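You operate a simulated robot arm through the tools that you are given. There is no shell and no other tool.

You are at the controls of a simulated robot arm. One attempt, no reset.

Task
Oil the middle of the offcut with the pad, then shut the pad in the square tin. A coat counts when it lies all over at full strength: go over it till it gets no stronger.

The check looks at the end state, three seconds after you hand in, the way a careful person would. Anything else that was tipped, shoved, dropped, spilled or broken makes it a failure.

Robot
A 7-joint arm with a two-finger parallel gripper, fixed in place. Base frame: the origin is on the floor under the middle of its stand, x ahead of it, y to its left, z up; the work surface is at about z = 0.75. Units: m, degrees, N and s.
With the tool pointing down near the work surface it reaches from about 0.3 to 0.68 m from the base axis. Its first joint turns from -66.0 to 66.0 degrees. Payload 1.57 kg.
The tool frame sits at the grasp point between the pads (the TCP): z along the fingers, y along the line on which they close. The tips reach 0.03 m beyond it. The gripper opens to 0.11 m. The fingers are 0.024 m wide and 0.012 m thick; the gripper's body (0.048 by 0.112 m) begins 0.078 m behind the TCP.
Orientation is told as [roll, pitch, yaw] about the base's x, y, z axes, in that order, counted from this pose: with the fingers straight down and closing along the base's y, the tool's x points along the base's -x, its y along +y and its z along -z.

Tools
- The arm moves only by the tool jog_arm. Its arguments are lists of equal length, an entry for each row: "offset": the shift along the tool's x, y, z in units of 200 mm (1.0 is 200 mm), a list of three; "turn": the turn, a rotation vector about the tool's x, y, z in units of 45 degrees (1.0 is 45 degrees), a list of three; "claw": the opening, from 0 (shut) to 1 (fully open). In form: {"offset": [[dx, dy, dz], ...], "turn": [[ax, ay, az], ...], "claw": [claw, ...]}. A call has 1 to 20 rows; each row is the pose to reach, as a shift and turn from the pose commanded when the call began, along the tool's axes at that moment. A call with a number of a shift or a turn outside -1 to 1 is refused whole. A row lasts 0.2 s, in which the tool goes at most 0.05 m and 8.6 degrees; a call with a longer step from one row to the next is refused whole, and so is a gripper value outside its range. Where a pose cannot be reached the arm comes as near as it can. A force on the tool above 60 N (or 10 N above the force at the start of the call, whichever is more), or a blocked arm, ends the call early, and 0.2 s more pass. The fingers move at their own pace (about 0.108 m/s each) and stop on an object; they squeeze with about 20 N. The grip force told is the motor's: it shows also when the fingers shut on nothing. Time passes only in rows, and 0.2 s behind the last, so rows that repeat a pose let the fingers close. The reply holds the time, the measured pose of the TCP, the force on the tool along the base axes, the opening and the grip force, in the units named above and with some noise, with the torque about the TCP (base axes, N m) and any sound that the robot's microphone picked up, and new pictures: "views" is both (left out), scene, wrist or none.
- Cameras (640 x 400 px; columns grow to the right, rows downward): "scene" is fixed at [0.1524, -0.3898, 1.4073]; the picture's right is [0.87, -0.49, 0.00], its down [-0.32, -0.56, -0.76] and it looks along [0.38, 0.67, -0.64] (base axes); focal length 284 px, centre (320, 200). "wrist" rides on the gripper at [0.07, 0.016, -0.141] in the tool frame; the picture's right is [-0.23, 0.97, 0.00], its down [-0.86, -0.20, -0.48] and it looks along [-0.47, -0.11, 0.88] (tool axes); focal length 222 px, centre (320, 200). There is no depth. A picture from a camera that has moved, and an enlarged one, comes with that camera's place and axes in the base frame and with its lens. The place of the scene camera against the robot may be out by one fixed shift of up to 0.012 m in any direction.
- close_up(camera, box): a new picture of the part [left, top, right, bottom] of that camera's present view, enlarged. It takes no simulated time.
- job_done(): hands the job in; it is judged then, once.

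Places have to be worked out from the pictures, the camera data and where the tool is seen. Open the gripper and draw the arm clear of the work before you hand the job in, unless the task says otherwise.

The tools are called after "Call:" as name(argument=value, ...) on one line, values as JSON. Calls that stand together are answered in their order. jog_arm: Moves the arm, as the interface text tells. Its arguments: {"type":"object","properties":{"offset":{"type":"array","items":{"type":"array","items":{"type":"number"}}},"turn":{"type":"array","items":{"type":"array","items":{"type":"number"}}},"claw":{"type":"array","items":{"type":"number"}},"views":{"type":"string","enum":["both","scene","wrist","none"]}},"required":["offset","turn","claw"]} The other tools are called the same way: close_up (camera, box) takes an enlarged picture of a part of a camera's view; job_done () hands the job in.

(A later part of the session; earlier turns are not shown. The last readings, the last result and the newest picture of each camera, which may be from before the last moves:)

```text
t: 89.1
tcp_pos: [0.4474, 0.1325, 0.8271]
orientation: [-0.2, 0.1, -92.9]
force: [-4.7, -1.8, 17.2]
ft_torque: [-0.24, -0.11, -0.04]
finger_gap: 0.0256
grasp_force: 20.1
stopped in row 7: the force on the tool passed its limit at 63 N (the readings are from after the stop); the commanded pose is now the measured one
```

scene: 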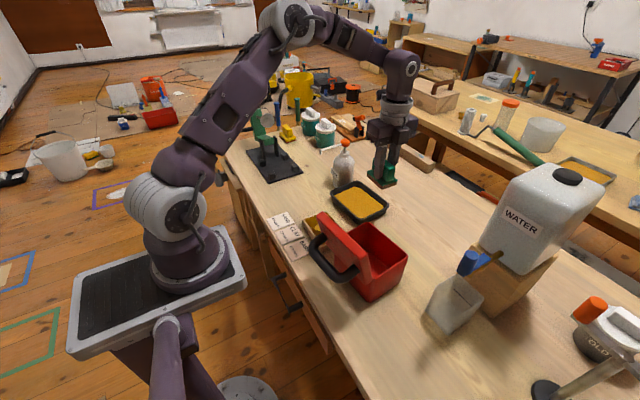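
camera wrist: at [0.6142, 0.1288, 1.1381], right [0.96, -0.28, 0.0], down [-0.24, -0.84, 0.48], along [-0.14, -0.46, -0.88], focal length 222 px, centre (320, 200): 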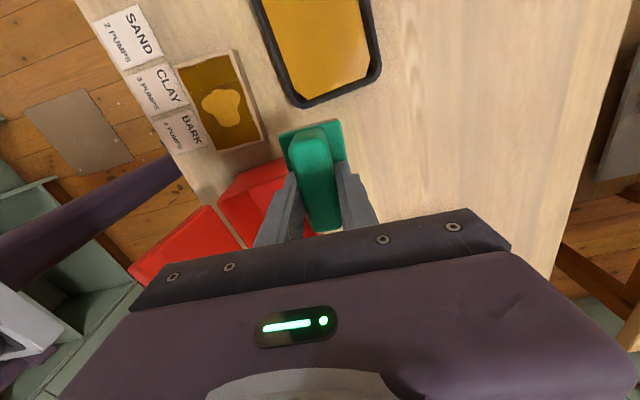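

The force spiked again on the reversal, so I'll stop rubbing. I'll lift clear and compare the coat and puddle from the same viewpoint as before.

Call:
jog_arm(offset=[[0, 0, -0.05], [0, 0.05, -0.2], [0, 0.2, -0.35], [-0.05, 0.35, -0.5], [-0.15, 0.5, -0.62], [-0.25, 0.65, -0.72], [-0.33, 0.74, -0.85]], turn=[[0, 0, 0], [0, 0, 0], [0, 0, 0], [0, 0, 0], [0, 0, 0], [0, 0, 0], [0, 0, 0]], claw=[0, 0, 0, 0, 0, 0, 0], views="wrist")

Call:
close_up(camera="wrist", box=[150, 50, 290, 180])

Call:
close_up(camera="wrist", box=[190, 55, 250, 100])

Call:
close_up(camera="wrist", box=[200, 100, 260, 145])

Call:
close_up(camera="scene", box=[370, 130, 450, 210])

```text
t: 90.7
tcp_pos: [0.5919, 0.0594, 0.9949]
orientation: [-0.4, 0.1, -92.9]
force: [-0.5, -1.1, -1.2]
ft_torque: [0.02, 0.0, 0.0]
finger_gap: 0.0257
grasp_force: 20.2
camera wrist: at [0.6123, 0.1271, 1.1363], right [0.96, -0.28, -0.01], down [-0.24, -0.85, 0.48], along [-0.14, -0.46, -0.88], focal length 222 px, centre (320, 200)
```

wrist: 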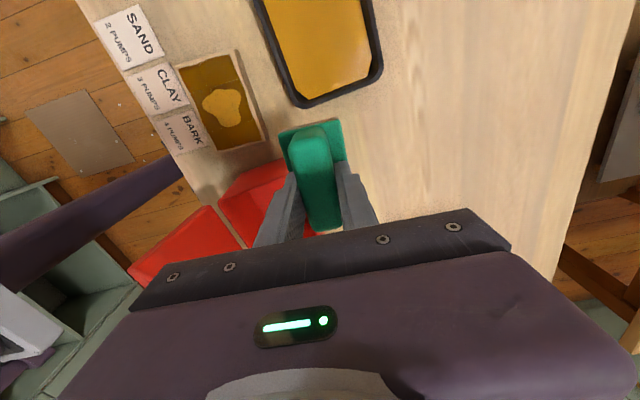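

```text
3.08 times, centred on (220, 115) of wrist
camera zoom: at [0.6123, 0.1271, 1.1363], right [0.96, -0.28, -0.01], down [-0.24, -0.85, 0.48], along [-0.14, -0.46, -0.88], focal length 684 px, centre (628, 462)
```

zoom: 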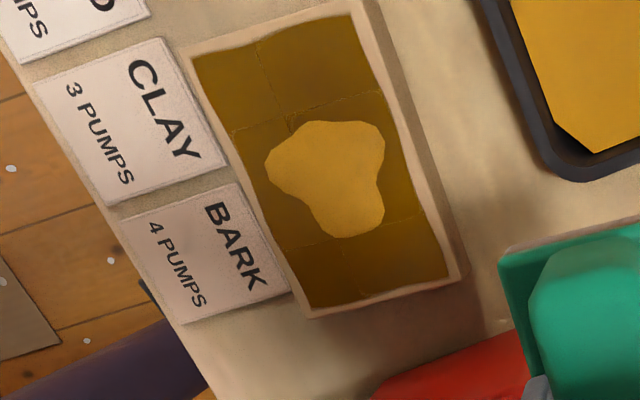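

```text
8.89 times, centred on (220, 78) of wrist
camera zoom: at [0.6123, 0.1271, 1.1363], right [0.96, -0.28, -0.01], down [-0.24, -0.85, 0.48], along [-0.14, -0.46, -0.88], focal length 1974 px, centre (1209, 1289)
```

zoom: 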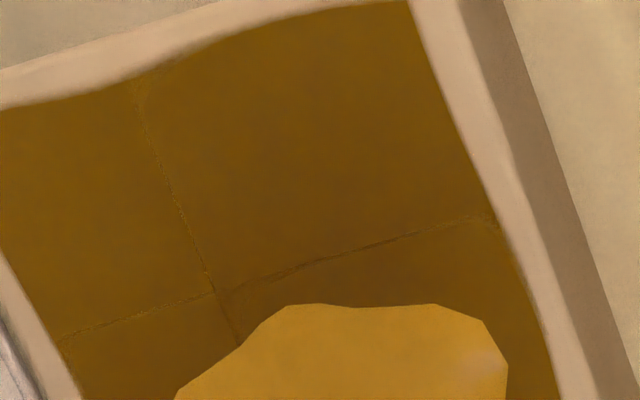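

```text
8.89 times, centred on (230, 122) of wrist
camera zoom: at [0.6123, 0.1271, 1.1363], right [0.96, -0.28, -0.01], down [-0.24, -0.85, 0.48], along [-0.14, -0.46, -0.88], focal length 1974 px, centre (1120, 889)
```

zoom: 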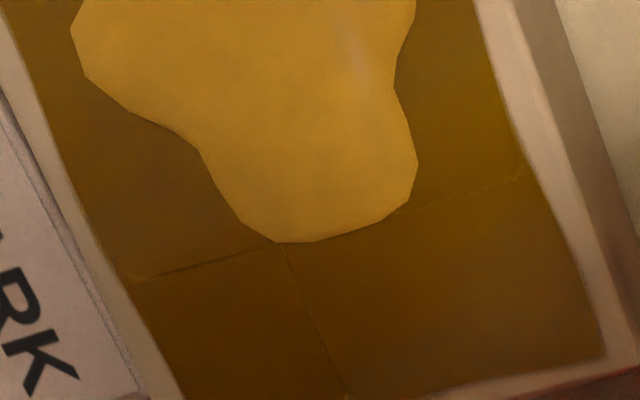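

```text
5.00 times, centred on (410, 170) of scene
camera zoom: at [0.1524, -0.3898, 1.4073], right [0.87, -0.49, 0.0], down [-0.32, -0.56, -0.76], along [0.38, 0.67, -0.64], focal length 1418 px, centre (-130, 350)
```

zoom: 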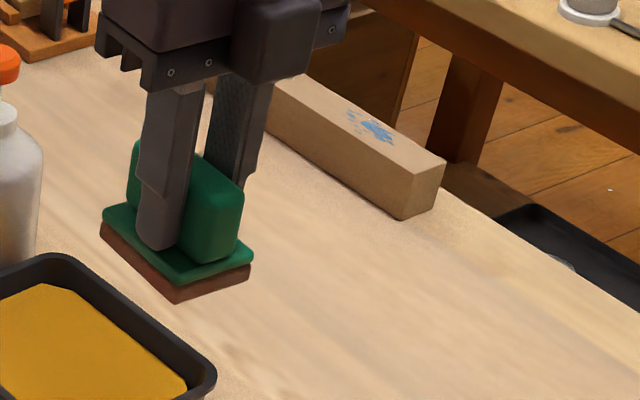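

After passes with confirmed contact everywhere, the shade is unchanged and uniform across all cells, so the coat has stopped getting stronger. Now I'll take the pad to the tin, first getting a look down into it with the gripper squared to it.

Call:
jog_arm(offset=[[-0.1, -0.03, -0.2], [-0.3, -0.1, -0.3], [-0.5, -0.17, -0.325], [-0.7, -0.24, -0.325], [-0.8147, -0.269, -0.325]], turn=[[0, 0, -0.03], [0, 0, -0.07], [0, 0, -0.11], [0, 0, -0.15], [0, 0.007, -0.191]], claw=[0, 0, 0, 0, 0], views="both")

Call:
close_up(camera="wrist", box=[160, 0, 400, 200])

Call:
close_up(camera="scene", box=[260, 170, 420, 310])

```text
t: 91.9
tcp_pos: [0.5285, -0.1043, 1.063]
orientation: [-0.2, 0.5, -84.2]
force: [0.4, -1.0, -0.2]
ft_torque: [-0.02, 0.02, -0.03]
finger_gap: 0.0254
grasp_force: 20.4
camera wrist: at [0.5374, -0.0343, 1.2043], right [0.99, -0.13, -0.01], down [-0.11, -0.87, 0.47], along [-0.07, -0.47, -0.88], focal length 222 px, centre (320, 200)
```

scene: 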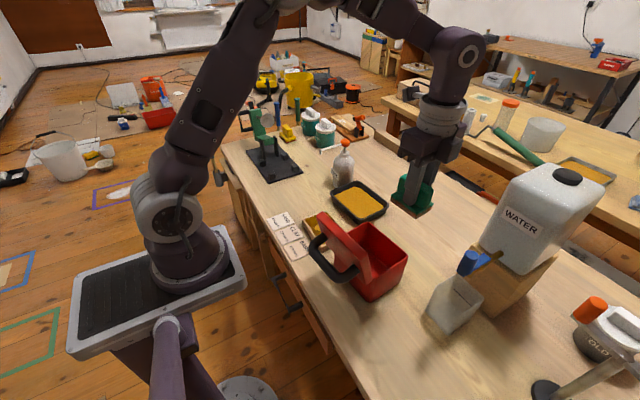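
wrist: 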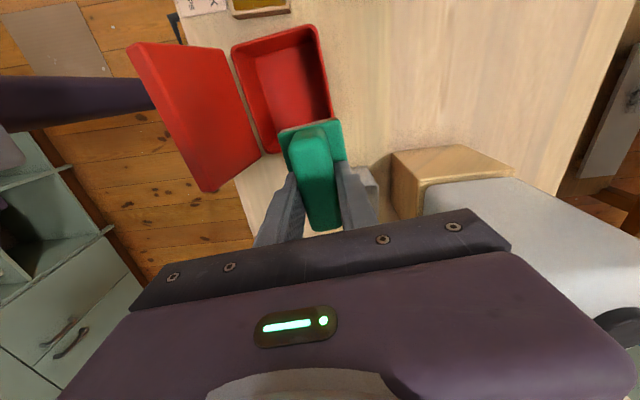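

```text
2.00 times, centred on (280, 100) of wrist
camera zoom: at [0.5374, -0.0343, 1.2043], right [0.99, -0.13, -0.01], down [-0.11, -0.87, 0.47], along [-0.07, -0.47, -0.88], focal length 444 px, centre (400, 400)
```

zoom: 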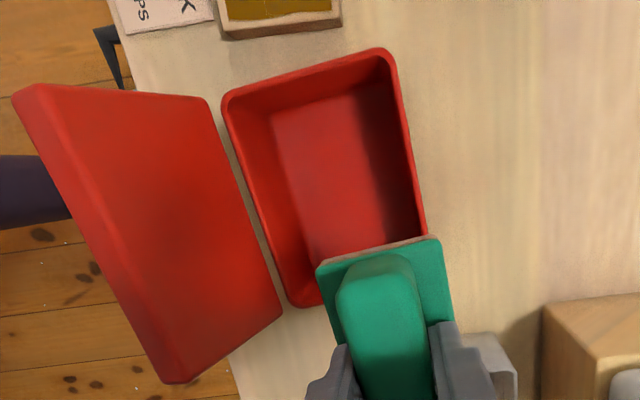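

```text
2.86 times, centred on (340, 240) of scene
camera zoom: at [0.1524, -0.3898, 1.4073], right [0.87, -0.49, 0.0], down [-0.32, -0.56, -0.76], along [0.38, 0.67, -0.64], focal length 810 px, centre (263, 86)
```

zoom: 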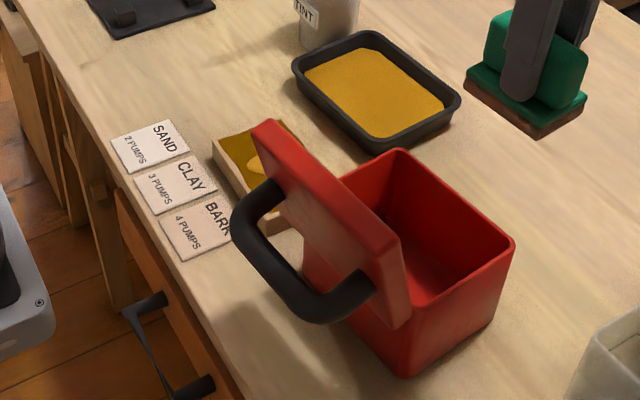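

The tin's rim centre is near [0.488, -0.050] with its yaw unchanged. I'll bring the pad over it, slightly toward +x for clearance from the open lid, and stop just above the rim to check.

Call:
jog_arm(offset=[[0.1, -0.05, 0], [0.2, -0.1, 0.1], [0.2865, -0.134, 0.25], [0.2865, -0.134, 0.45], [0.2865, -0.134, 0.6]], turn=[[-0.005, 0.004, 0], [-0.011, 0.004, 0], [-0.011, 0.004, 0], [-0.011, 0.004, 0], [-0.011, 0.004, 0]], claw=[0, 0, 0, 0, 0], views="both")

Call:
close_up(camera="wrist", box=[160, 40, 440, 240])

Call:
close_up(camera="scene", box=[290, 150, 430, 300])

```text
t: 93.1
tcp_pos: [0.4946, -0.0479, 0.9407]
orientation: [0.2, 0.7, -84.2]
force: [-0.4, -0.3, -0.5]
ft_torque: [0.0, 0.0, -0.02]
finger_gap: 0.0257
grasp_force: 20.5
camera wrist: at [0.5029, 0.0216, 1.0831], right [0.99, -0.13, 0.0], down [-0.11, -0.88, 0.47], along [-0.06, -0.46, -0.88], focal length 222 px, centre (320, 200)
```

scene: 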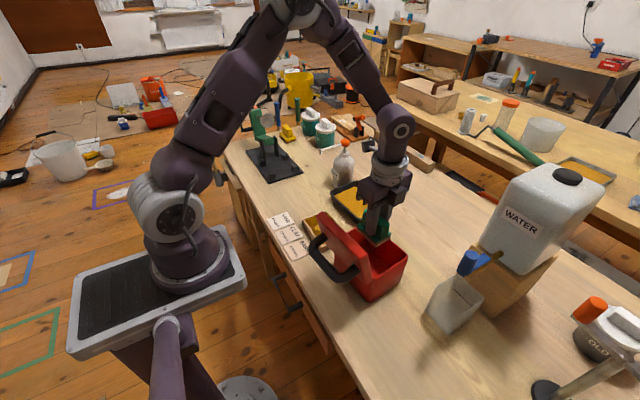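
wrist: 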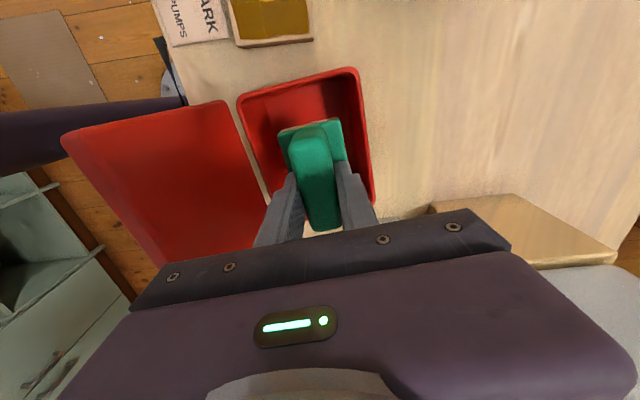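

```text
2.00 times, centred on (300, 140) of wrist
camera zoom: at [0.5029, 0.0216, 1.0831], right [0.99, -0.13, 0.0], down [-0.11, -0.88, 0.47], along [-0.06, -0.46, -0.88], focal length 444 px, centre (360, 320)
```

zoom: 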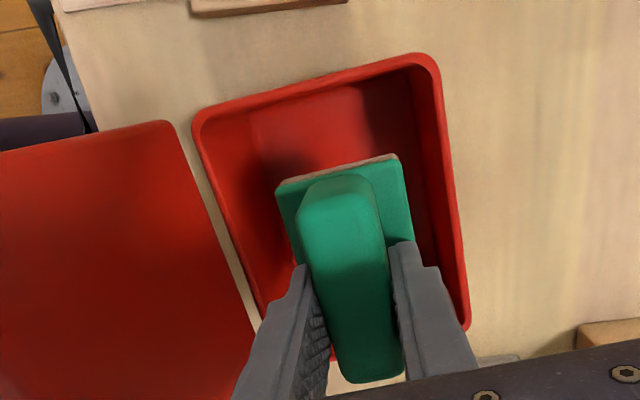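

```text
2.67 times, centred on (360, 225) of scene
camera zoom: at [0.1524, -0.3898, 1.4073], right [0.87, -0.49, 0.0], down [-0.32, -0.56, -0.76], along [0.38, 0.67, -0.64], focal length 756 px, centre (213, 133)
```

zoom: 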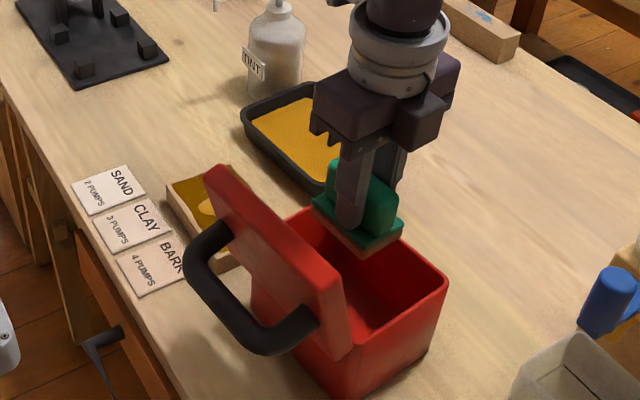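

The pad is nicely centred over the opening. I'll level the tool slightly and lower it into the tin, stopping just above the floor.

Call:
jog_arm(offset=[[0, 0.005, 0.12], [0, 0.005, 0.25], [0, 0.005, 0.38], [0, 0.005, 0.5], [0, 0.005, 0.6], [0, 0.005, 0.65]], turn=[[0.0044, -0.0156, 0], [0.0044, -0.0156, 0], [0.0044, -0.0156, 0], [0.0044, -0.0156, 0], [0.0044, -0.0156, 0], [0.0044, -0.0156, 0]], claw=[0, 0, 0, 0, 0, 0], views="wrist")

Call:
close_up(camera="scene", box=[290, 150, 430, 300])

Call:
close_up(camera="wrist", box=[160, 40, 440, 240])

```text
t: 94.5
tcp_pos: [0.4996, -0.0439, 0.8114]
orientation: [0.0, 0.0, -84.3]
force: [-1.0, -0.2, -0.6]
ft_torque: [-0.01, -0.02, -0.01]
finger_gap: 0.0255
grasp_force: 20.2
camera wrist: at [0.5074, 0.0274, 0.9522], right [0.99, -0.13, 0.0], down [-0.11, -0.87, 0.48], along [-0.06, -0.47, -0.88], focal length 222 px, centre (320, 200)
```

wrist: 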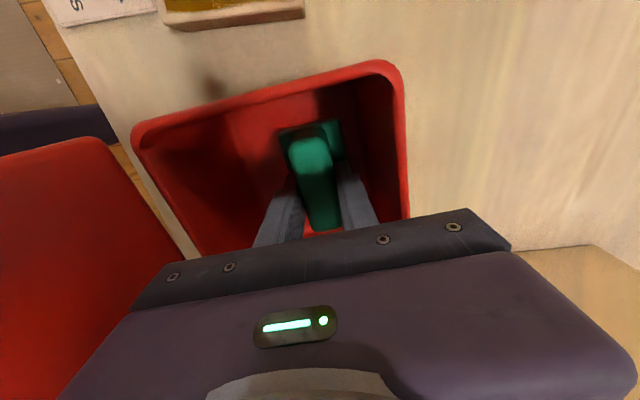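

```text
2.67 times, centred on (360, 225) of scene
camera zoom: at [0.1524, -0.3898, 1.4073], right [0.87, -0.49, 0.0], down [-0.32, -0.56, -0.76], along [0.38, 0.67, -0.64], focal length 756 px, centre (213, 133)
```

zoom: 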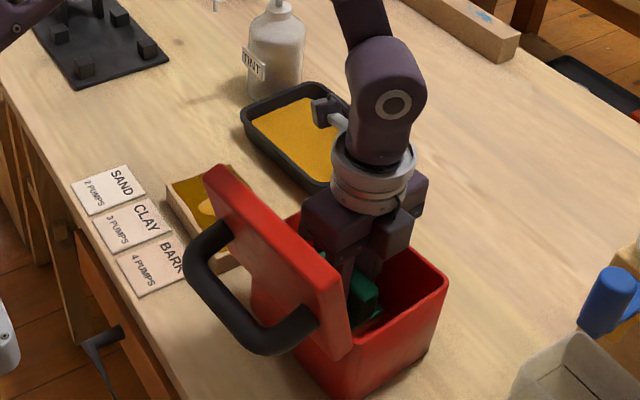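

```text
2.00 times, centred on (300, 140) of wrist
camera zoom: at [0.5074, 0.0274, 0.9522], right [0.99, -0.13, 0.0], down [-0.11, -0.87, 0.48], along [-0.06, -0.47, -0.88], focal length 444 px, centre (360, 320)
```

zoom: 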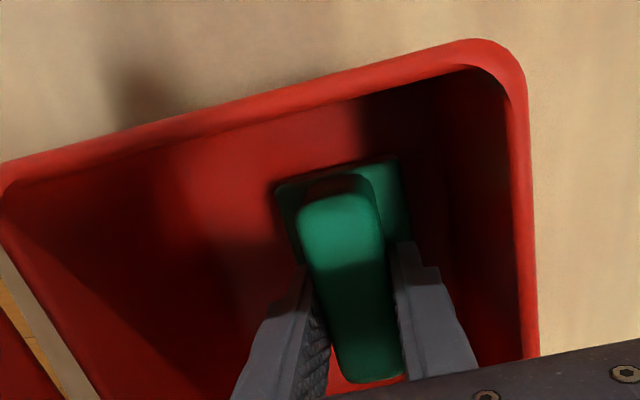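

The pad is inside the tin, a few millimetres off the floor and clear of the walls. I'll lower gently to contact.

Call:
jog_arm(offset=[[0, -0.008, 0.01], [0, -0.008, 0.02], [0, -0.008, 0.028]], turn=[[0, 0, 0], [0, 0, 0], [0, 0, 0]], claw=[0, 0, 0], views="none")

```text
t: 95.3
tcp_pos: [0.4978, -0.0436, 0.8073]
orientation: [0.1, 0.0, -84.4]
force: [-5.8, 2.4, 36.0]
ft_torque: [0.17, 0.34, 0.05]
finger_gap: 0.026
grasp_force: 20.1
```

The pad is on the tin floor (36 N is a bit firm). I'll ease up about a millimetre and then open the fingers just enough to let go of the handle.

Call:
jog_arm(offset=[[0, 0, -0.005], [0, 0, -0.006], [0, 0, -0.006], [0, 0, -0.006], [0, 0, -0.006]], turn=[[0, 0, 0], [0, 0, 0], [0, 0, 0], [0, 0, 0], [0, 0, 0]], claw=[0, 0, 0.36, 0.4, 0.4], views="wrist")

Call:
close_up(camera="wrist", box=[160, 40, 440, 240])

```text
t: 96.5
tcp_pos: [0.4981, -0.0439, 0.8079]
orientation: [0.1, -0.1, -84.4]
force: [-0.3, 0.9, 28.5]
ft_torque: [0.08, 0.0, 0.03]
finger_gap: 0.0277
grasp_force: 0.0
camera wrist: at [0.5067, 0.0268, 0.9486], right [0.99, -0.13, 0.0], down [-0.11, -0.87, 0.48], along [-0.06, -0.48, -0.88], focal length 222 px, centre (320, 200)
```

wrist: 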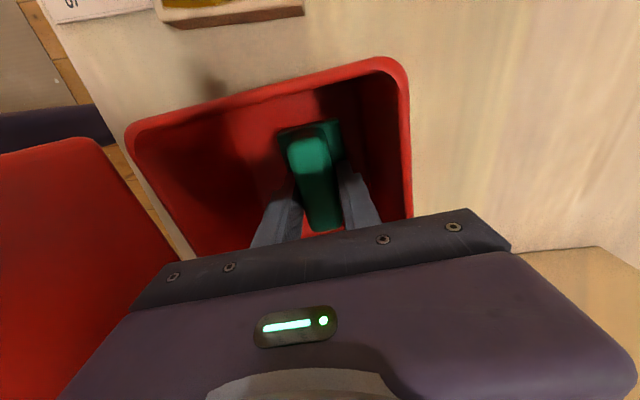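

```text
2.00 times, centred on (300, 140) of wrist
camera zoom: at [0.5067, 0.0268, 0.9486], right [0.99, -0.13, 0.0], down [-0.11, -0.87, 0.48], along [-0.06, -0.48, -0.88], focal length 444 px, centre (360, 320)
```

zoom: 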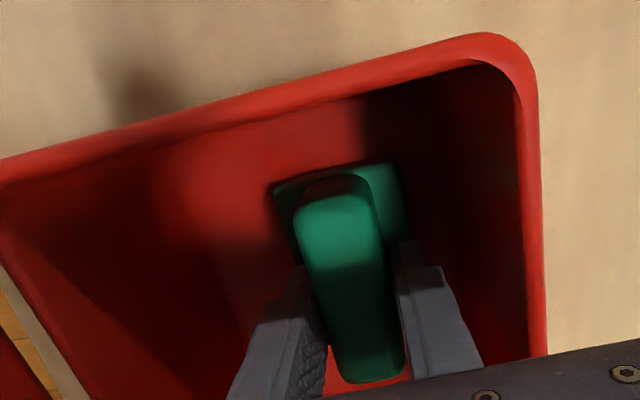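

The fingers have barely opened because the tips still bear on the base at 28 N. I'll raise a little more and let them finish opening.

Call:
jog_arm(offset=[[0, 0, -0.005], [0, 0, -0.008], [0, 0, -0.01], [0, 0, -0.01]], turn=[[0, 0, 0], [0, 0, 0], [0, 0, 0], [0, 0, 0]], claw=[0.4, 0.4, 0.4, 0.4], views="wrist")

Call:
close_up(camera="wrist", box=[160, 40, 440, 240])

```text
t: 97.5
tcp_pos: [0.4984, -0.0441, 0.8086]
orientation: [-0.1, 0.0, -84.3]
force: [0.0, -0.6, -0.7]
ft_torque: [0.03, 0.0, -0.03]
finger_gap: 0.0441
grasp_force: 0.1
camera wrist: at [0.5061, 0.0271, 0.9503], right [0.99, -0.13, 0.0], down [-0.11, -0.87, 0.48], along [-0.06, -0.47, -0.88], focal length 222 px, centre (320, 200)
```

wrist: 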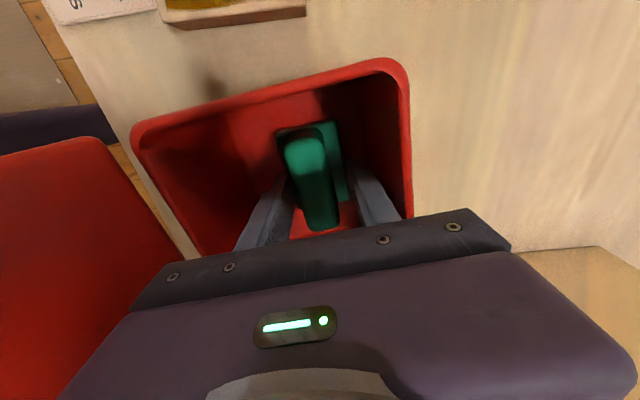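

```text
2.00 times, centred on (300, 140) of wrist
camera zoom: at [0.5061, 0.0271, 0.9503], right [0.99, -0.13, 0.0], down [-0.11, -0.87, 0.48], along [-0.06, -0.47, -0.88], focal length 444 px, centre (360, 320)
```

zoom: 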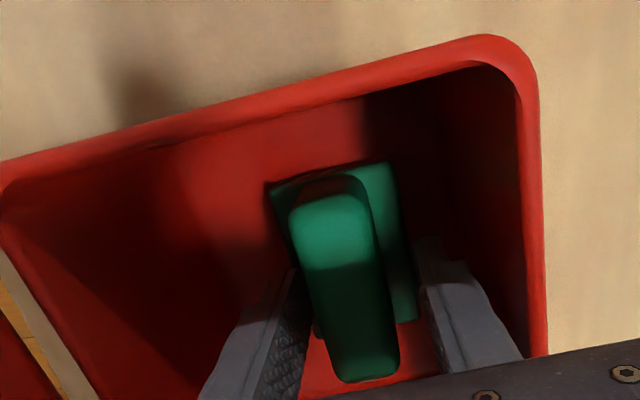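

The pad is released and standing on the tin floor. I'll withdraw straight up.

Call:
jog_arm(offset=[[0, 0, -0.05], [0, 0, -0.15], [0, 0, -0.3], [0, 0, -0.5], [0, 0, -0.7], [0, 0, -0.9]], turn=[[0, 0, 0], [0, 0, 0], [0, 0, 0], [0, 0, 0], [0, 0, 0], [0, 0, 0]], claw=[0.4, 0.4, 0.4, 0.4, 0.4, 0.4], views="both")

Call:
close_up(camera="wrist", box=[160, 40, 440, 240])

Call:
close_up(camera="scene", box=[270, 170, 430, 310])

```text
t: 98.9
tcp_pos: [0.4988, -0.0474, 0.9914]
orientation: [0.0, 0.0, -84.3]
force: [1.2, 0.1, -0.2]
ft_torque: [-0.05, 0.01, 0.02]
finger_gap: 0.0441
grasp_force: 0.0
camera wrist: at [0.5071, 0.0234, 1.1315], right [0.99, -0.13, 0.0], down [-0.11, -0.87, 0.48], along [-0.06, -0.47, -0.88], focal length 222 px, centre (320, 200)
```

scene: 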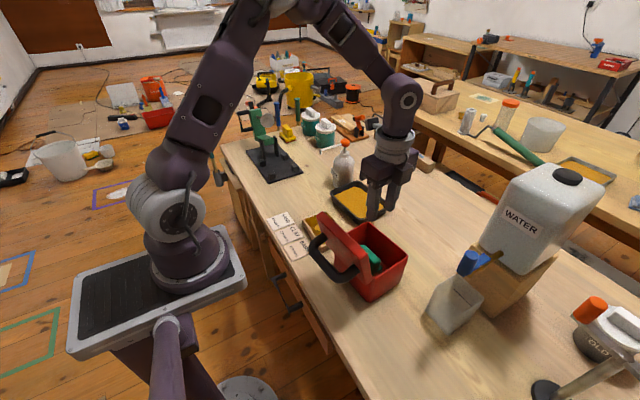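
wrist: 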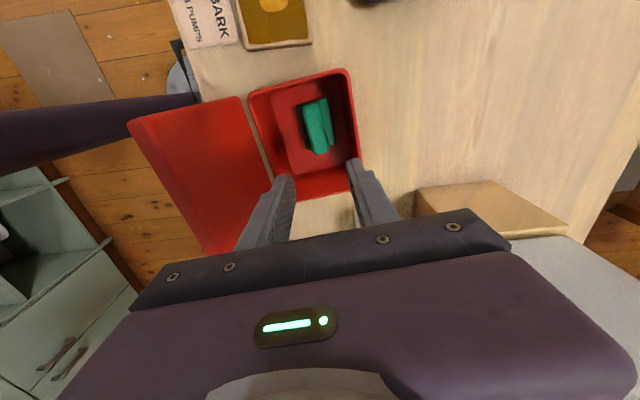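

```text
2.00 times, centred on (300, 140) of wrist
camera zoom: at [0.5071, 0.0234, 1.1315], right [0.99, -0.13, 0.0], down [-0.11, -0.87, 0.48], along [-0.06, -0.47, -0.88], focal length 444 px, centre (360, 320)
```

zoom: 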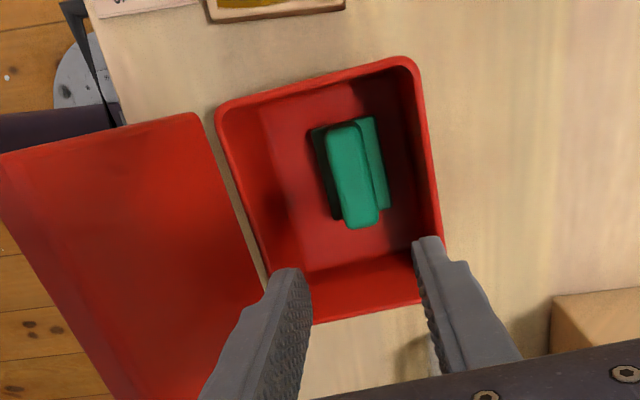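

```text
2.86 times, centred on (350, 240) of scene
camera zoom: at [0.1524, -0.3898, 1.4073], right [0.87, -0.49, 0.0], down [-0.32, -0.56, -0.76], along [0.38, 0.67, -0.64], focal length 810 px, centre (234, 86)
```

zoom: 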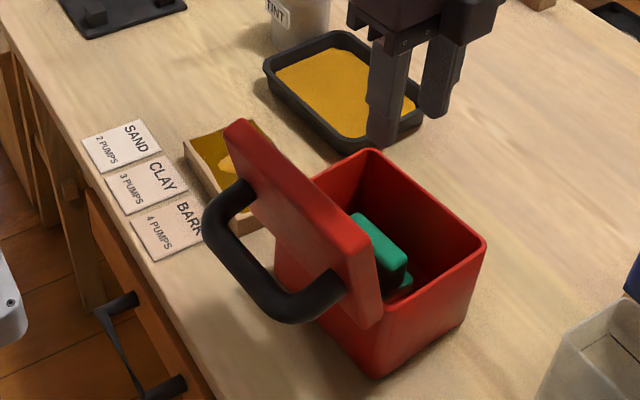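

The pad stands inside the tin. To close the lid I'll go back above its handle on the -x side, at the spot where I left it.

Call:
jog_arm(offset=[[0, 0, -0.2], [0, 0, -0.37], [0, -0.2, -0.37], [0.005, -0.4, -0.37], [0.01, -0.6, -0.37], [0.0133, -0.7686, -0.37]], turn=[[0, 0, 0], [0, 0, 0], [0, 0, 0], [0, 0, 0], [0, 0, 0], [0, 0, 0]], claw=[0.35, 0.3, 0.3, 0.3, 0.3, 0.3], views="both")

Call:
close_up(camera="wrist", box=[260, 20, 480, 220])

Call:
close_up(camera="scene", box=[270, 170, 430, 310])

```text
t: 100.3
tcp_pos: [0.346, -0.0568, 1.0649]
orientation: [0.0, 0.0, -84.4]
force: [-0.2, 0.2, 0.3]
ft_torque: [-0.01, 0.0, 0.02]
finger_gap: 0.033
grasp_force: 0.0
camera wrist: at [0.353, 0.0132, 1.2057], right [0.99, -0.13, 0.0], down [-0.11, -0.87, 0.48], along [-0.06, -0.47, -0.88], focal length 222 px, centre (320, 200)
```

scene: 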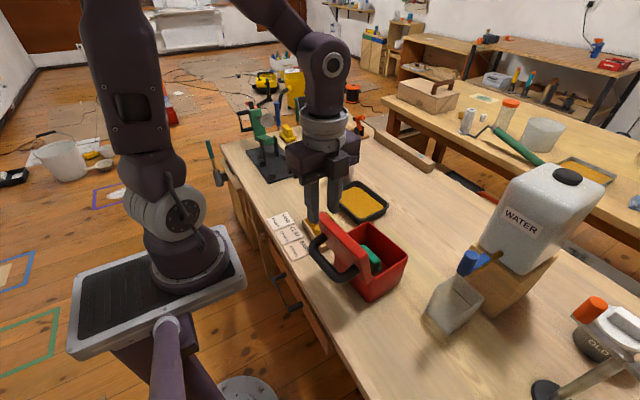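
wrist: 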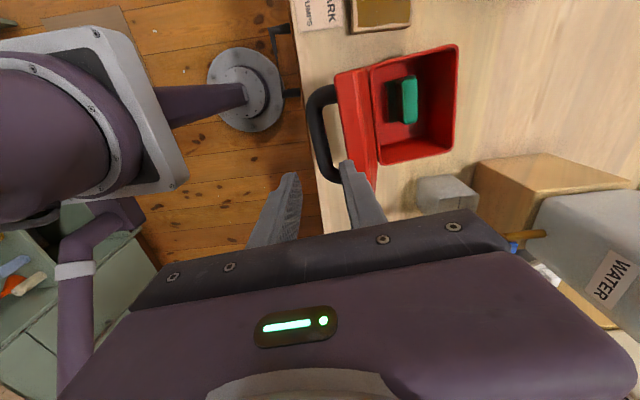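

```text
2.00 times, centred on (370, 120) of wrist
camera zoom: at [0.353, 0.0132, 1.2057], right [0.99, -0.13, 0.0], down [-0.11, -0.87, 0.48], along [-0.06, -0.47, -0.88], focal length 444 px, centre (220, 360)
```

zoom: 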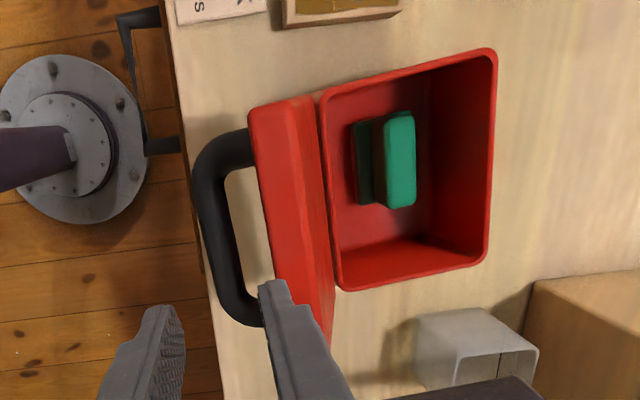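

```text
2.86 times, centred on (350, 240) of scene
camera zoom: at [0.1524, -0.3898, 1.4073], right [0.87, -0.49, 0.0], down [-0.32, -0.56, -0.76], along [0.38, 0.67, -0.64], focal length 810 px, centre (234, 86)
```

zoom: 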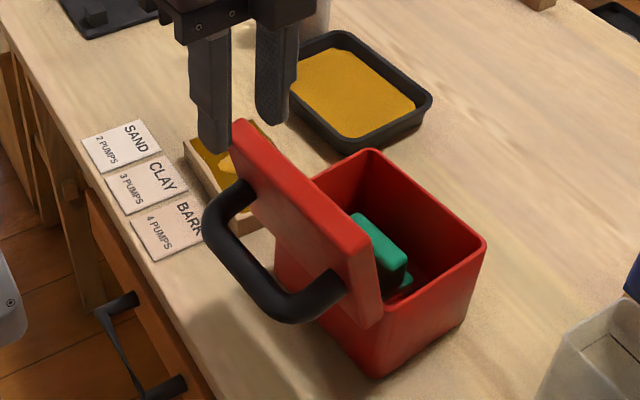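

The handle bar sits at about x = 0.345, right between where the fingers will go. I'll come down on the same line I left by, with the same narrow straddle.

Call:
jog_arm(offset=[[0, -0.01, 0.2], [0, -0.01, 0.4], [0, -0.01, 0.55], [0, -0.01, 0.65], [0, -0.01, 0.71], [0, -0.01, 0.74]], turn=[[0, 0, 0], [0, 0, 0], [0, 0, 0], [0, 0, 0], [0, 0, 0], [0, 0, 0]], claw=[0.3, 0.3, 0.3, 0.3, 0.3, 0.3], views="none")

Call:
close_up(camera="wrist", box=[230, 40, 450, 240])

Call:
close_up(camera="scene", box=[290, 180, 430, 310])

```text
t: 101.2
tcp_pos: [0.34, -0.0563, 0.9581]
orientation: [0.4, 0.0, -84.4]
force: [-19.1, 1.7, 70.1]
ft_torque: [0.09, -1.84, 0.08]
finger_gap: 0.0169
grasp_force: 0.1
stopped in row 4: the force on the tool passed its limit at 111 N (the readings are from after the stop); the commanded pose is now the measured one
```

```text
2.00 times, centred on (340, 140) of wrist
camera zoom: at [0.3478, 0.0135, 1.0999], right [0.99, -0.13, 0.0], down [-0.12, -0.87, 0.48], along [-0.06, -0.47, -0.88], focal length 444 px, centre (280, 320)
```

zoom: 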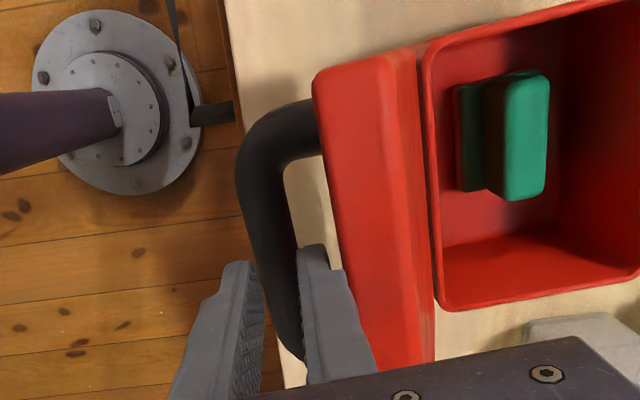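

```text
3.08 times, centred on (360, 245) of scene
camera zoom: at [0.151, -0.3896, 1.4075], right [0.87, -0.49, 0.0], down [-0.32, -0.56, -0.76], along [0.38, 0.67, -0.64], focal length 872 px, centre (197, 62)
```

zoom: 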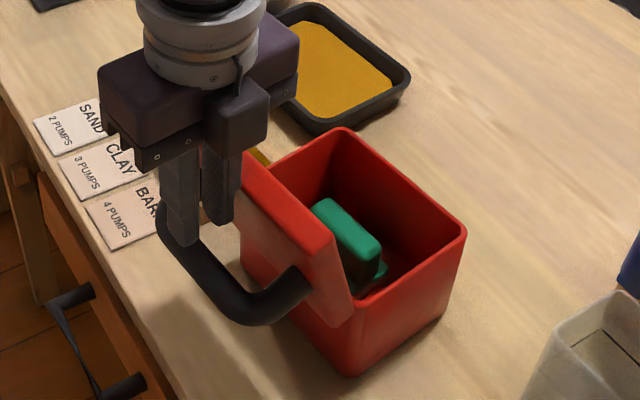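

The +x finger caught on the lid or bar on the way down and the call stopped. I'll back straight up and check that nothing moved.

Call:
jog_arm(offset=[[0, 0, -0.03], [0, 0, -0.1], [0, 0, -0.25], [0, 0, -0.45], [0, 0, -0.6]], turn=[[0, 0, 0], [0, 0, 0], [0, 0, 0], [0, 0, 0], [0, 0, 0]], claw=[0.2, 0.2, 0.2, 0.25, 0.3], views="both")

Call:
close_up(camera="wrist", box=[260, 20, 480, 220])

Call:
close_up(camera="scene", box=[270, 170, 430, 310])

```text
t: 102.3
tcp_pos: [0.3399, -0.0571, 1.0815]
orientation: [0.1, 0.0, -84.3]
force: [-0.2, -0.2, -0.1]
ft_torque: [0.03, -0.02, -0.01]
finger_gap: 0.0332
grasp_force: 0.1
camera wrist: at [0.347, 0.0134, 1.2225], right [0.99, -0.13, 0.0], down [-0.12, -0.87, 0.48], along [-0.06, -0.47, -0.88], focal length 222 px, centre (320, 200)
```

scene: 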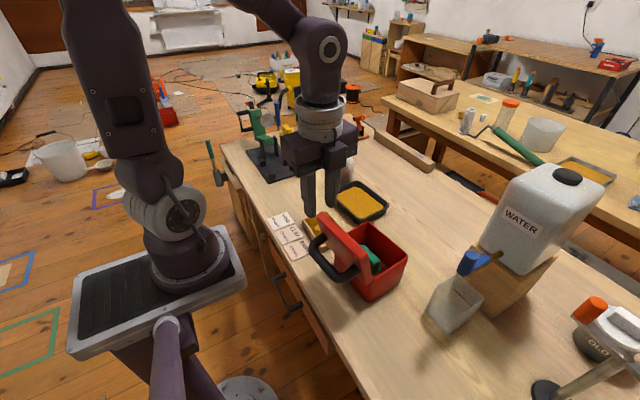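
wrist: 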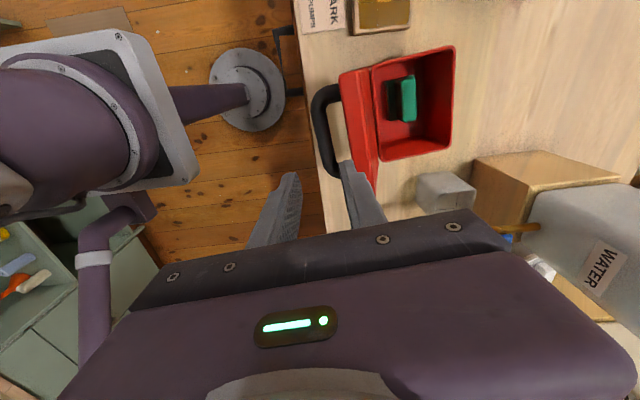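

```text
2.00 times, centred on (370, 120) of wrist
camera zoom: at [0.347, 0.0134, 1.2225], right [0.99, -0.13, 0.0], down [-0.12, -0.87, 0.48], along [-0.06, -0.47, -0.88], focal length 444 px, centre (220, 360)
```

zoom: 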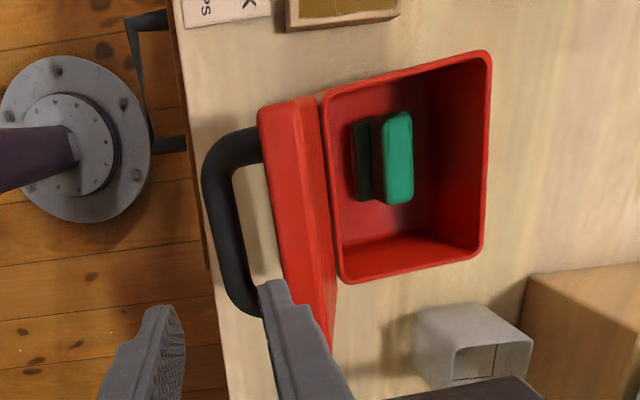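

```text
2.86 times, centred on (350, 240) of scene
camera zoom: at [0.1523, -0.3898, 1.4073], right [0.87, -0.49, 0.0], down [-0.32, -0.56, -0.76], along [0.38, 0.67, -0.64], focal length 810 px, centre (234, 86)
```

zoom: 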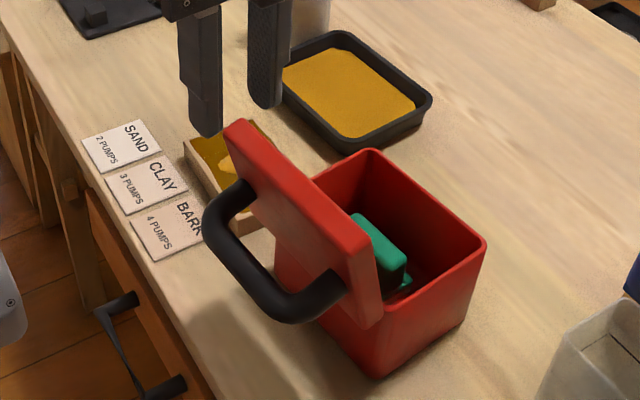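

Nothing was displaced. The lid leans further back (about 111°) than when I held it, so a vertical finger can't slip between bar and lid. I'll tilt the gripper about 12° to run nearly parallel to the lid, then re-enter, grip the bar and bring the lid over along its arc under control.

Call:
jog_arm(offset=[[0, -0.05, 0.05], [0, -0.1, 0.15], [0, -0.107, 0.3], [0, -0.107, 0.3]], turn=[[-0.13, 0, 0], [-0.267, 0, 0], [-0.267, 0, 0], [-0.267, 0, 0]], claw=[0.32, 0.32, 0.32, 0.32], views="both")

Call:
close_up(camera="wrist", box=[260, 20, 480, 220])

Call:
close_up(camera="scene", box=[270, 170, 430, 310])

```text
t: 103.3
tcp_pos: [0.3213, -0.0556, 1.039]
orientation: [11.6, 2.2, -84.0]
force: [-0.4, 0.4, -0.9]
ft_torque: [0.0, 0.04, 0.02]
finger_gap: 0.0353
grasp_force: 0.0
out of reach, approached as far as the arm can: row 2, 3
camera wrist: at [0.3007, 0.0075, 1.1819], right [0.97, -0.13, 0.19], down [-0.2, -0.9, 0.4], along [0.12, -0.42, -0.9], focal length 222 px, centre (320, 200)
```

scene: 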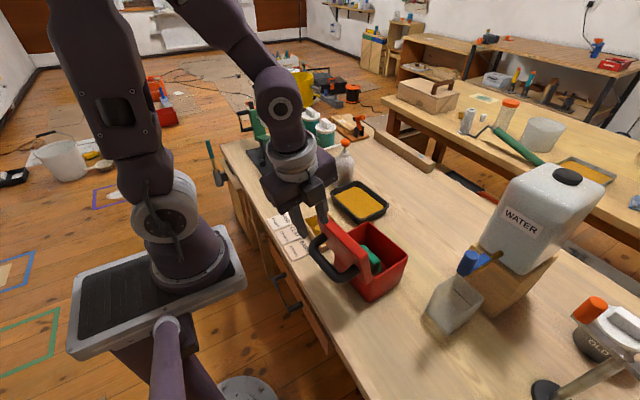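
wrist: 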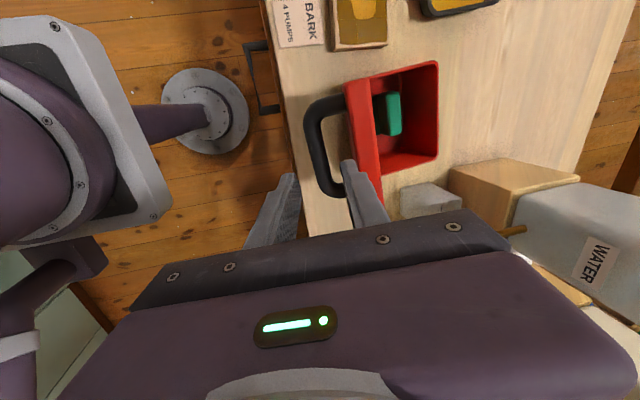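

```text
2.00 times, centred on (370, 120) of wrist
camera zoom: at [0.3007, 0.0075, 1.1819], right [0.97, -0.13, 0.19], down [-0.2, -0.9, 0.4], along [0.12, -0.42, -0.9], focal length 444 px, centre (220, 360)
```

zoom: 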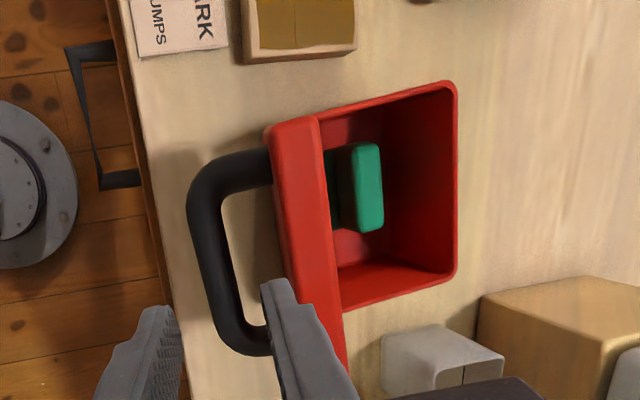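

```text
2.86 times, centred on (350, 240) of scene
camera zoom: at [0.1524, -0.3898, 1.4073], right [0.87, -0.49, 0.0], down [-0.32, -0.56, -0.76], along [0.38, 0.67, -0.64], focal length 810 px, centre (234, 86)
```

zoom: 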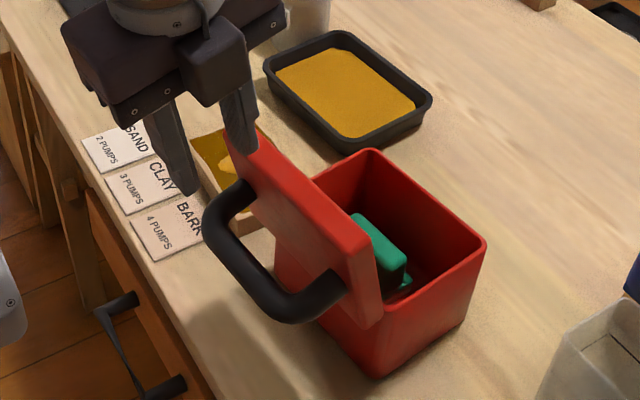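

The arm was near its reach limit here but got close to the tilt. I'll hold a moment to see where the commanded and measured poses settle.

Call:
jog_arm(offset=[[0, 0, 0], [0, 0, 0], [0, 0, 0]], turn=[[0, 0, 0], [0, 0, 0], [0, 0, 0]], claw=[0.32, 0.32, 0.32], views="none")

```text
t: 104.2
tcp_pos: [0.3208, -0.0548, 1.0378]
orientation: [11.6, 2.1, -84.0]
force: [-0.5, 0.2, 0.5]
ft_torque: [-0.04, 0.0, 0.04]
finger_gap: 0.035
grasp_force: 0.1
```

The pose is steady. I'll advance along the tilted tool axis partway, with a small sideways correction, and check clearance.

Call:
jog_arm(offset=[[0, -0.0325, 0.1], [0, -0.0325, 0.2], [0, -0.0325, 0.3], [0, -0.0325, 0.4]], turn=[[0, 0, 0], [0, 0, 0], [0, 0, 0], [0, 0, 0]], claw=[0.32, 0.32, 0.32, 0.32], views="none")

Call:
close_up(camera="wrist", box=[230, 40, 450, 240])

Call:
close_up(camera="scene", box=[280, 180, 400, 300])

```text
t: 105.2
tcp_pos: [0.3309, -0.0574, 0.9371]
orientation: [12.1, 0.2, -84.4]
force: [-0.1, -0.6, -0.2]
ft_torque: [0.02, 0.01, 0.01]
finger_gap: 0.0352
grasp_force: 0.1
out of reach, approached as far as the arm can: row 1, 2
```

```text
2.00 times, centred on (340, 140) of wrist
camera zoom: at [0.3095, 0.0102, 1.0786], right [0.97, -0.13, 0.2], down [-0.21, -0.88, 0.43], along [0.12, -0.46, -0.88], focal length 444 px, centre (280, 320)
```

zoom: 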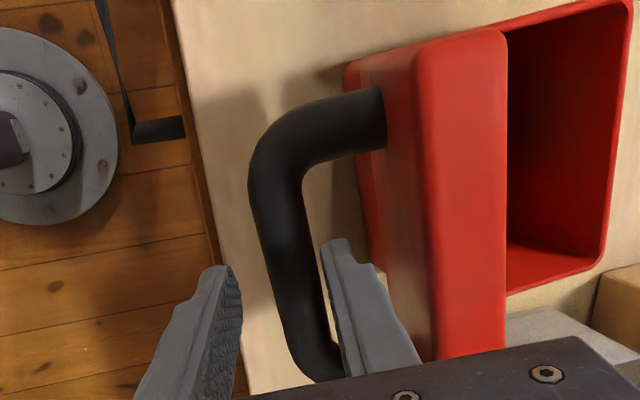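

```text
3.33 times, centred on (340, 240) of scene
camera zoom: at [0.1523, -0.3898, 1.4073], right [0.87, -0.49, 0.0], down [-0.32, -0.56, -0.76], along [0.38, 0.67, -0.64], focal length 945 px, centre (253, 67)
```

zoom: 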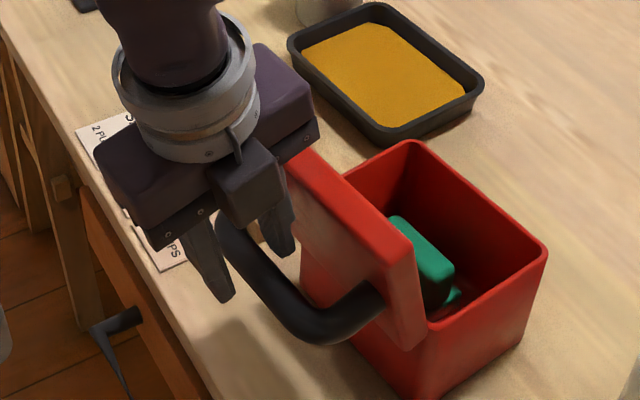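

The tilted approach works: the fingers straddle the bar with clear space on both sides. I'll advance the remaining ~45 mm along the tool axis.

Call:
jog_arm(offset=[[0, 0.005, 0.06], [0, 0.01, 0.12], [0, 0.01, 0.18], [0, 0.01, 0.225]], turn=[[0, 0, 0], [0, 0, 0], [0, 0, 0], [0, 0, 0]], claw=[0.32, 0.32, 0.32, 0.32], views="none")

Call:
close_up(camera="wrist", box=[230, 40, 450, 240])

Call:
close_up(camera="scene", box=[280, 180, 400, 300])

```text
t: 106.2
tcp_pos: [0.3434, -0.0579, 0.8952]
orientation: [12.3, 0.1, -84.2]
force: [0.3, -0.5, 0.5]
ft_torque: [-0.01, 0.0, 0.02]
finger_gap: 0.0353
grasp_force: 0.0
```

```text
2.00 times, centred on (340, 140) of wrist
camera zoom: at [0.3207, 0.0097, 1.0363], right [0.97, -0.13, 0.21], down [-0.21, -0.88, 0.42], along [0.13, -0.46, -0.88], focal length 444 px, centre (280, 320)
```

zoom: 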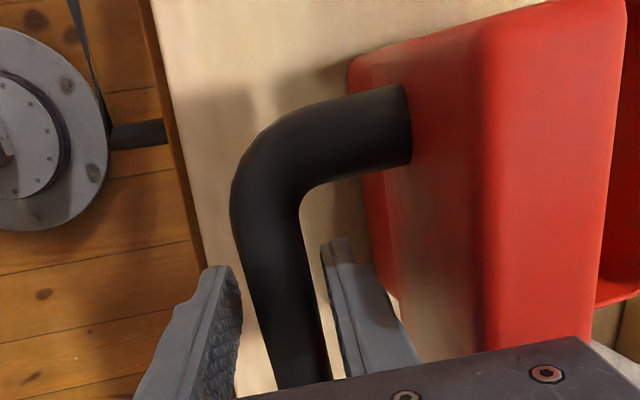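

```text
3.33 times, centred on (340, 240) of scene
camera zoom: at [0.1524, -0.3898, 1.4073], right [0.87, -0.49, 0.0], down [-0.32, -0.56, -0.76], along [0.38, 0.67, -0.64], focal length 945 px, centre (253, 67)
```

zoom: 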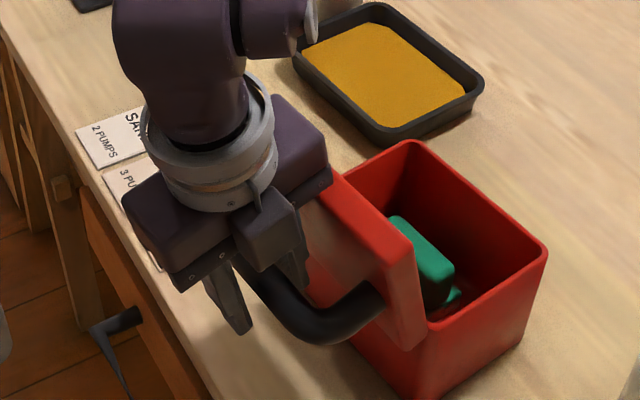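

The bar is centred between the fingers at about TCP depth. I'll close on it.

Call:
jog_arm(offset=[[0, 0, 0], [0, 0, 0], [0, 0, 0], [0, 0, 0]], turn=[[0, 0, 0], [0, 0, 0], [0, 0, 0], [0, 0, 0]], claw=[0.15, 0, 0, 0], views="none")

Call:
close_up(camera="wrist", box=[230, 40, 450, 240])

```text
t: 107.2
tcp_pos: [0.3418, -0.0584, 0.895]
orientation: [12.2, 0.0, -84.3]
force: [2.5, 0.1, 0.3]
ft_torque: [-0.07, 0.01, 0.01]
finger_gap: 0.0215
grasp_force: 20.5
```

```text
2.00 times, centred on (340, 140) of wrist
camera zoom: at [0.3207, 0.0097, 1.0364], right [0.97, -0.13, 0.21], down [-0.21, -0.88, 0.42], along [0.13, -0.46, -0.88], focal length 444 px, centre (280, 320)
```

zoom: 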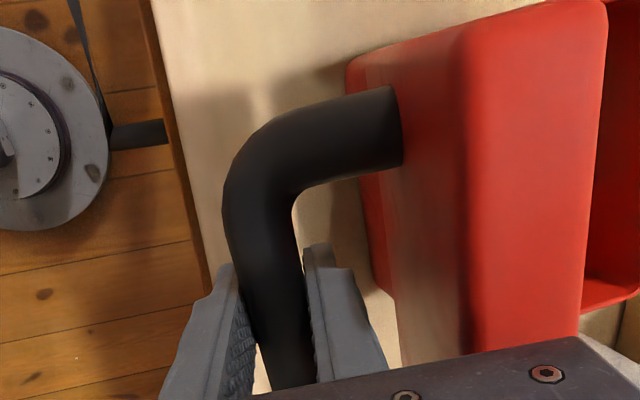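

Gripped at a 21.5 mm gap. I'll begin bringing the lid up along its arc, which at first is mostly upward, in small steps and watching the force.

Call:
jog_arm(offset=[[0, 0.019, -0.027], [0, 0.0387, -0.0535], [0, 0.06, -0.077], [0, 0.0826, -0.0983]], turn=[[0, 0, 0], [0, 0, 0], [0, 0, 0], [0, 0, 0]], claw=[0, 0, 0, 0], views="none")

Call:
close_up(camera="scene", box=[290, 180, 430, 310])

```text
t: 108.2
tcp_pos: [0.3536, -0.0549, 0.9183]
orientation: [12.2, 0.0, -84.3]
force: [-3.5, -1.3, 1.5]
ft_torque: [0.19, 0.11, -0.04]
finger_gap: 0.0216
grasp_force: 20.0
```

```text
3.08 times, centred on (360, 245) of scene
camera zoom: at [0.1522, -0.3899, 1.4073], right [0.87, -0.49, 0.0], down [-0.32, -0.56, -0.76], along [0.38, 0.67, -0.64], focal length 872 px, centre (197, 62)
```

zoom: 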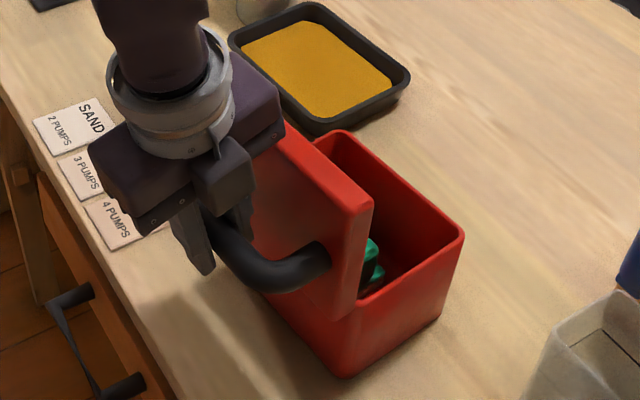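

The lid is coming up smoothly, with small forces and the tin staying put. I'll continue along the arc.

Call:
jog_arm(offset=[[0, 0.025, -0.02], [0, 0.0497, -0.04], [0, 0.077, -0.057], [0, 0.104, -0.073], [0, 0.133, -0.086], [0, 0.1622, -0.097]], turn=[[0, 0, 0], [0, 0, 0], [0, 0, 0], [0, 0, 0], [0, 0, 0], [0, 0, 0]], claw=[0, 0, 0, 0, 0, 0], views="none")

Call:
close_up(camera="scene", box=[290, 180, 430, 310])

```text
t: 109.5
tcp_pos: [0.3814, -0.0535, 0.9434]
orientation: [12.3, 0.1, -84.3]
force: [-0.5, 1.0, -0.4]
ft_torque: [0.08, 0.13, 0.09]
finger_gap: 0.0214
grasp_force: 19.6
```

```text
3.08 times, centred on (360, 245) of scene
camera zoom: at [0.1524, -0.3898, 1.4073], right [0.87, -0.49, 0.0], down [-0.32, -0.56, -0.76], along [0.38, 0.67, -0.64], focal length 872 px, centre (197, 62)
```

zoom: 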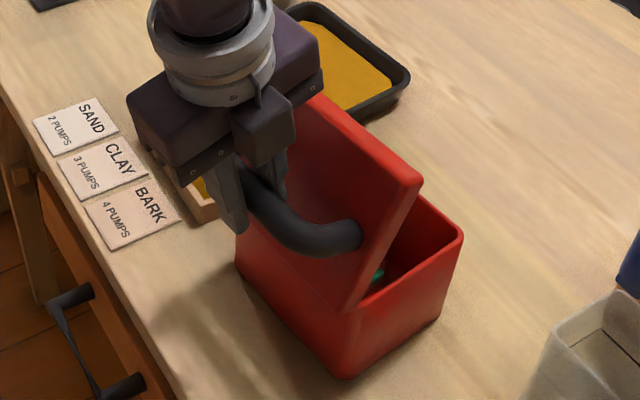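

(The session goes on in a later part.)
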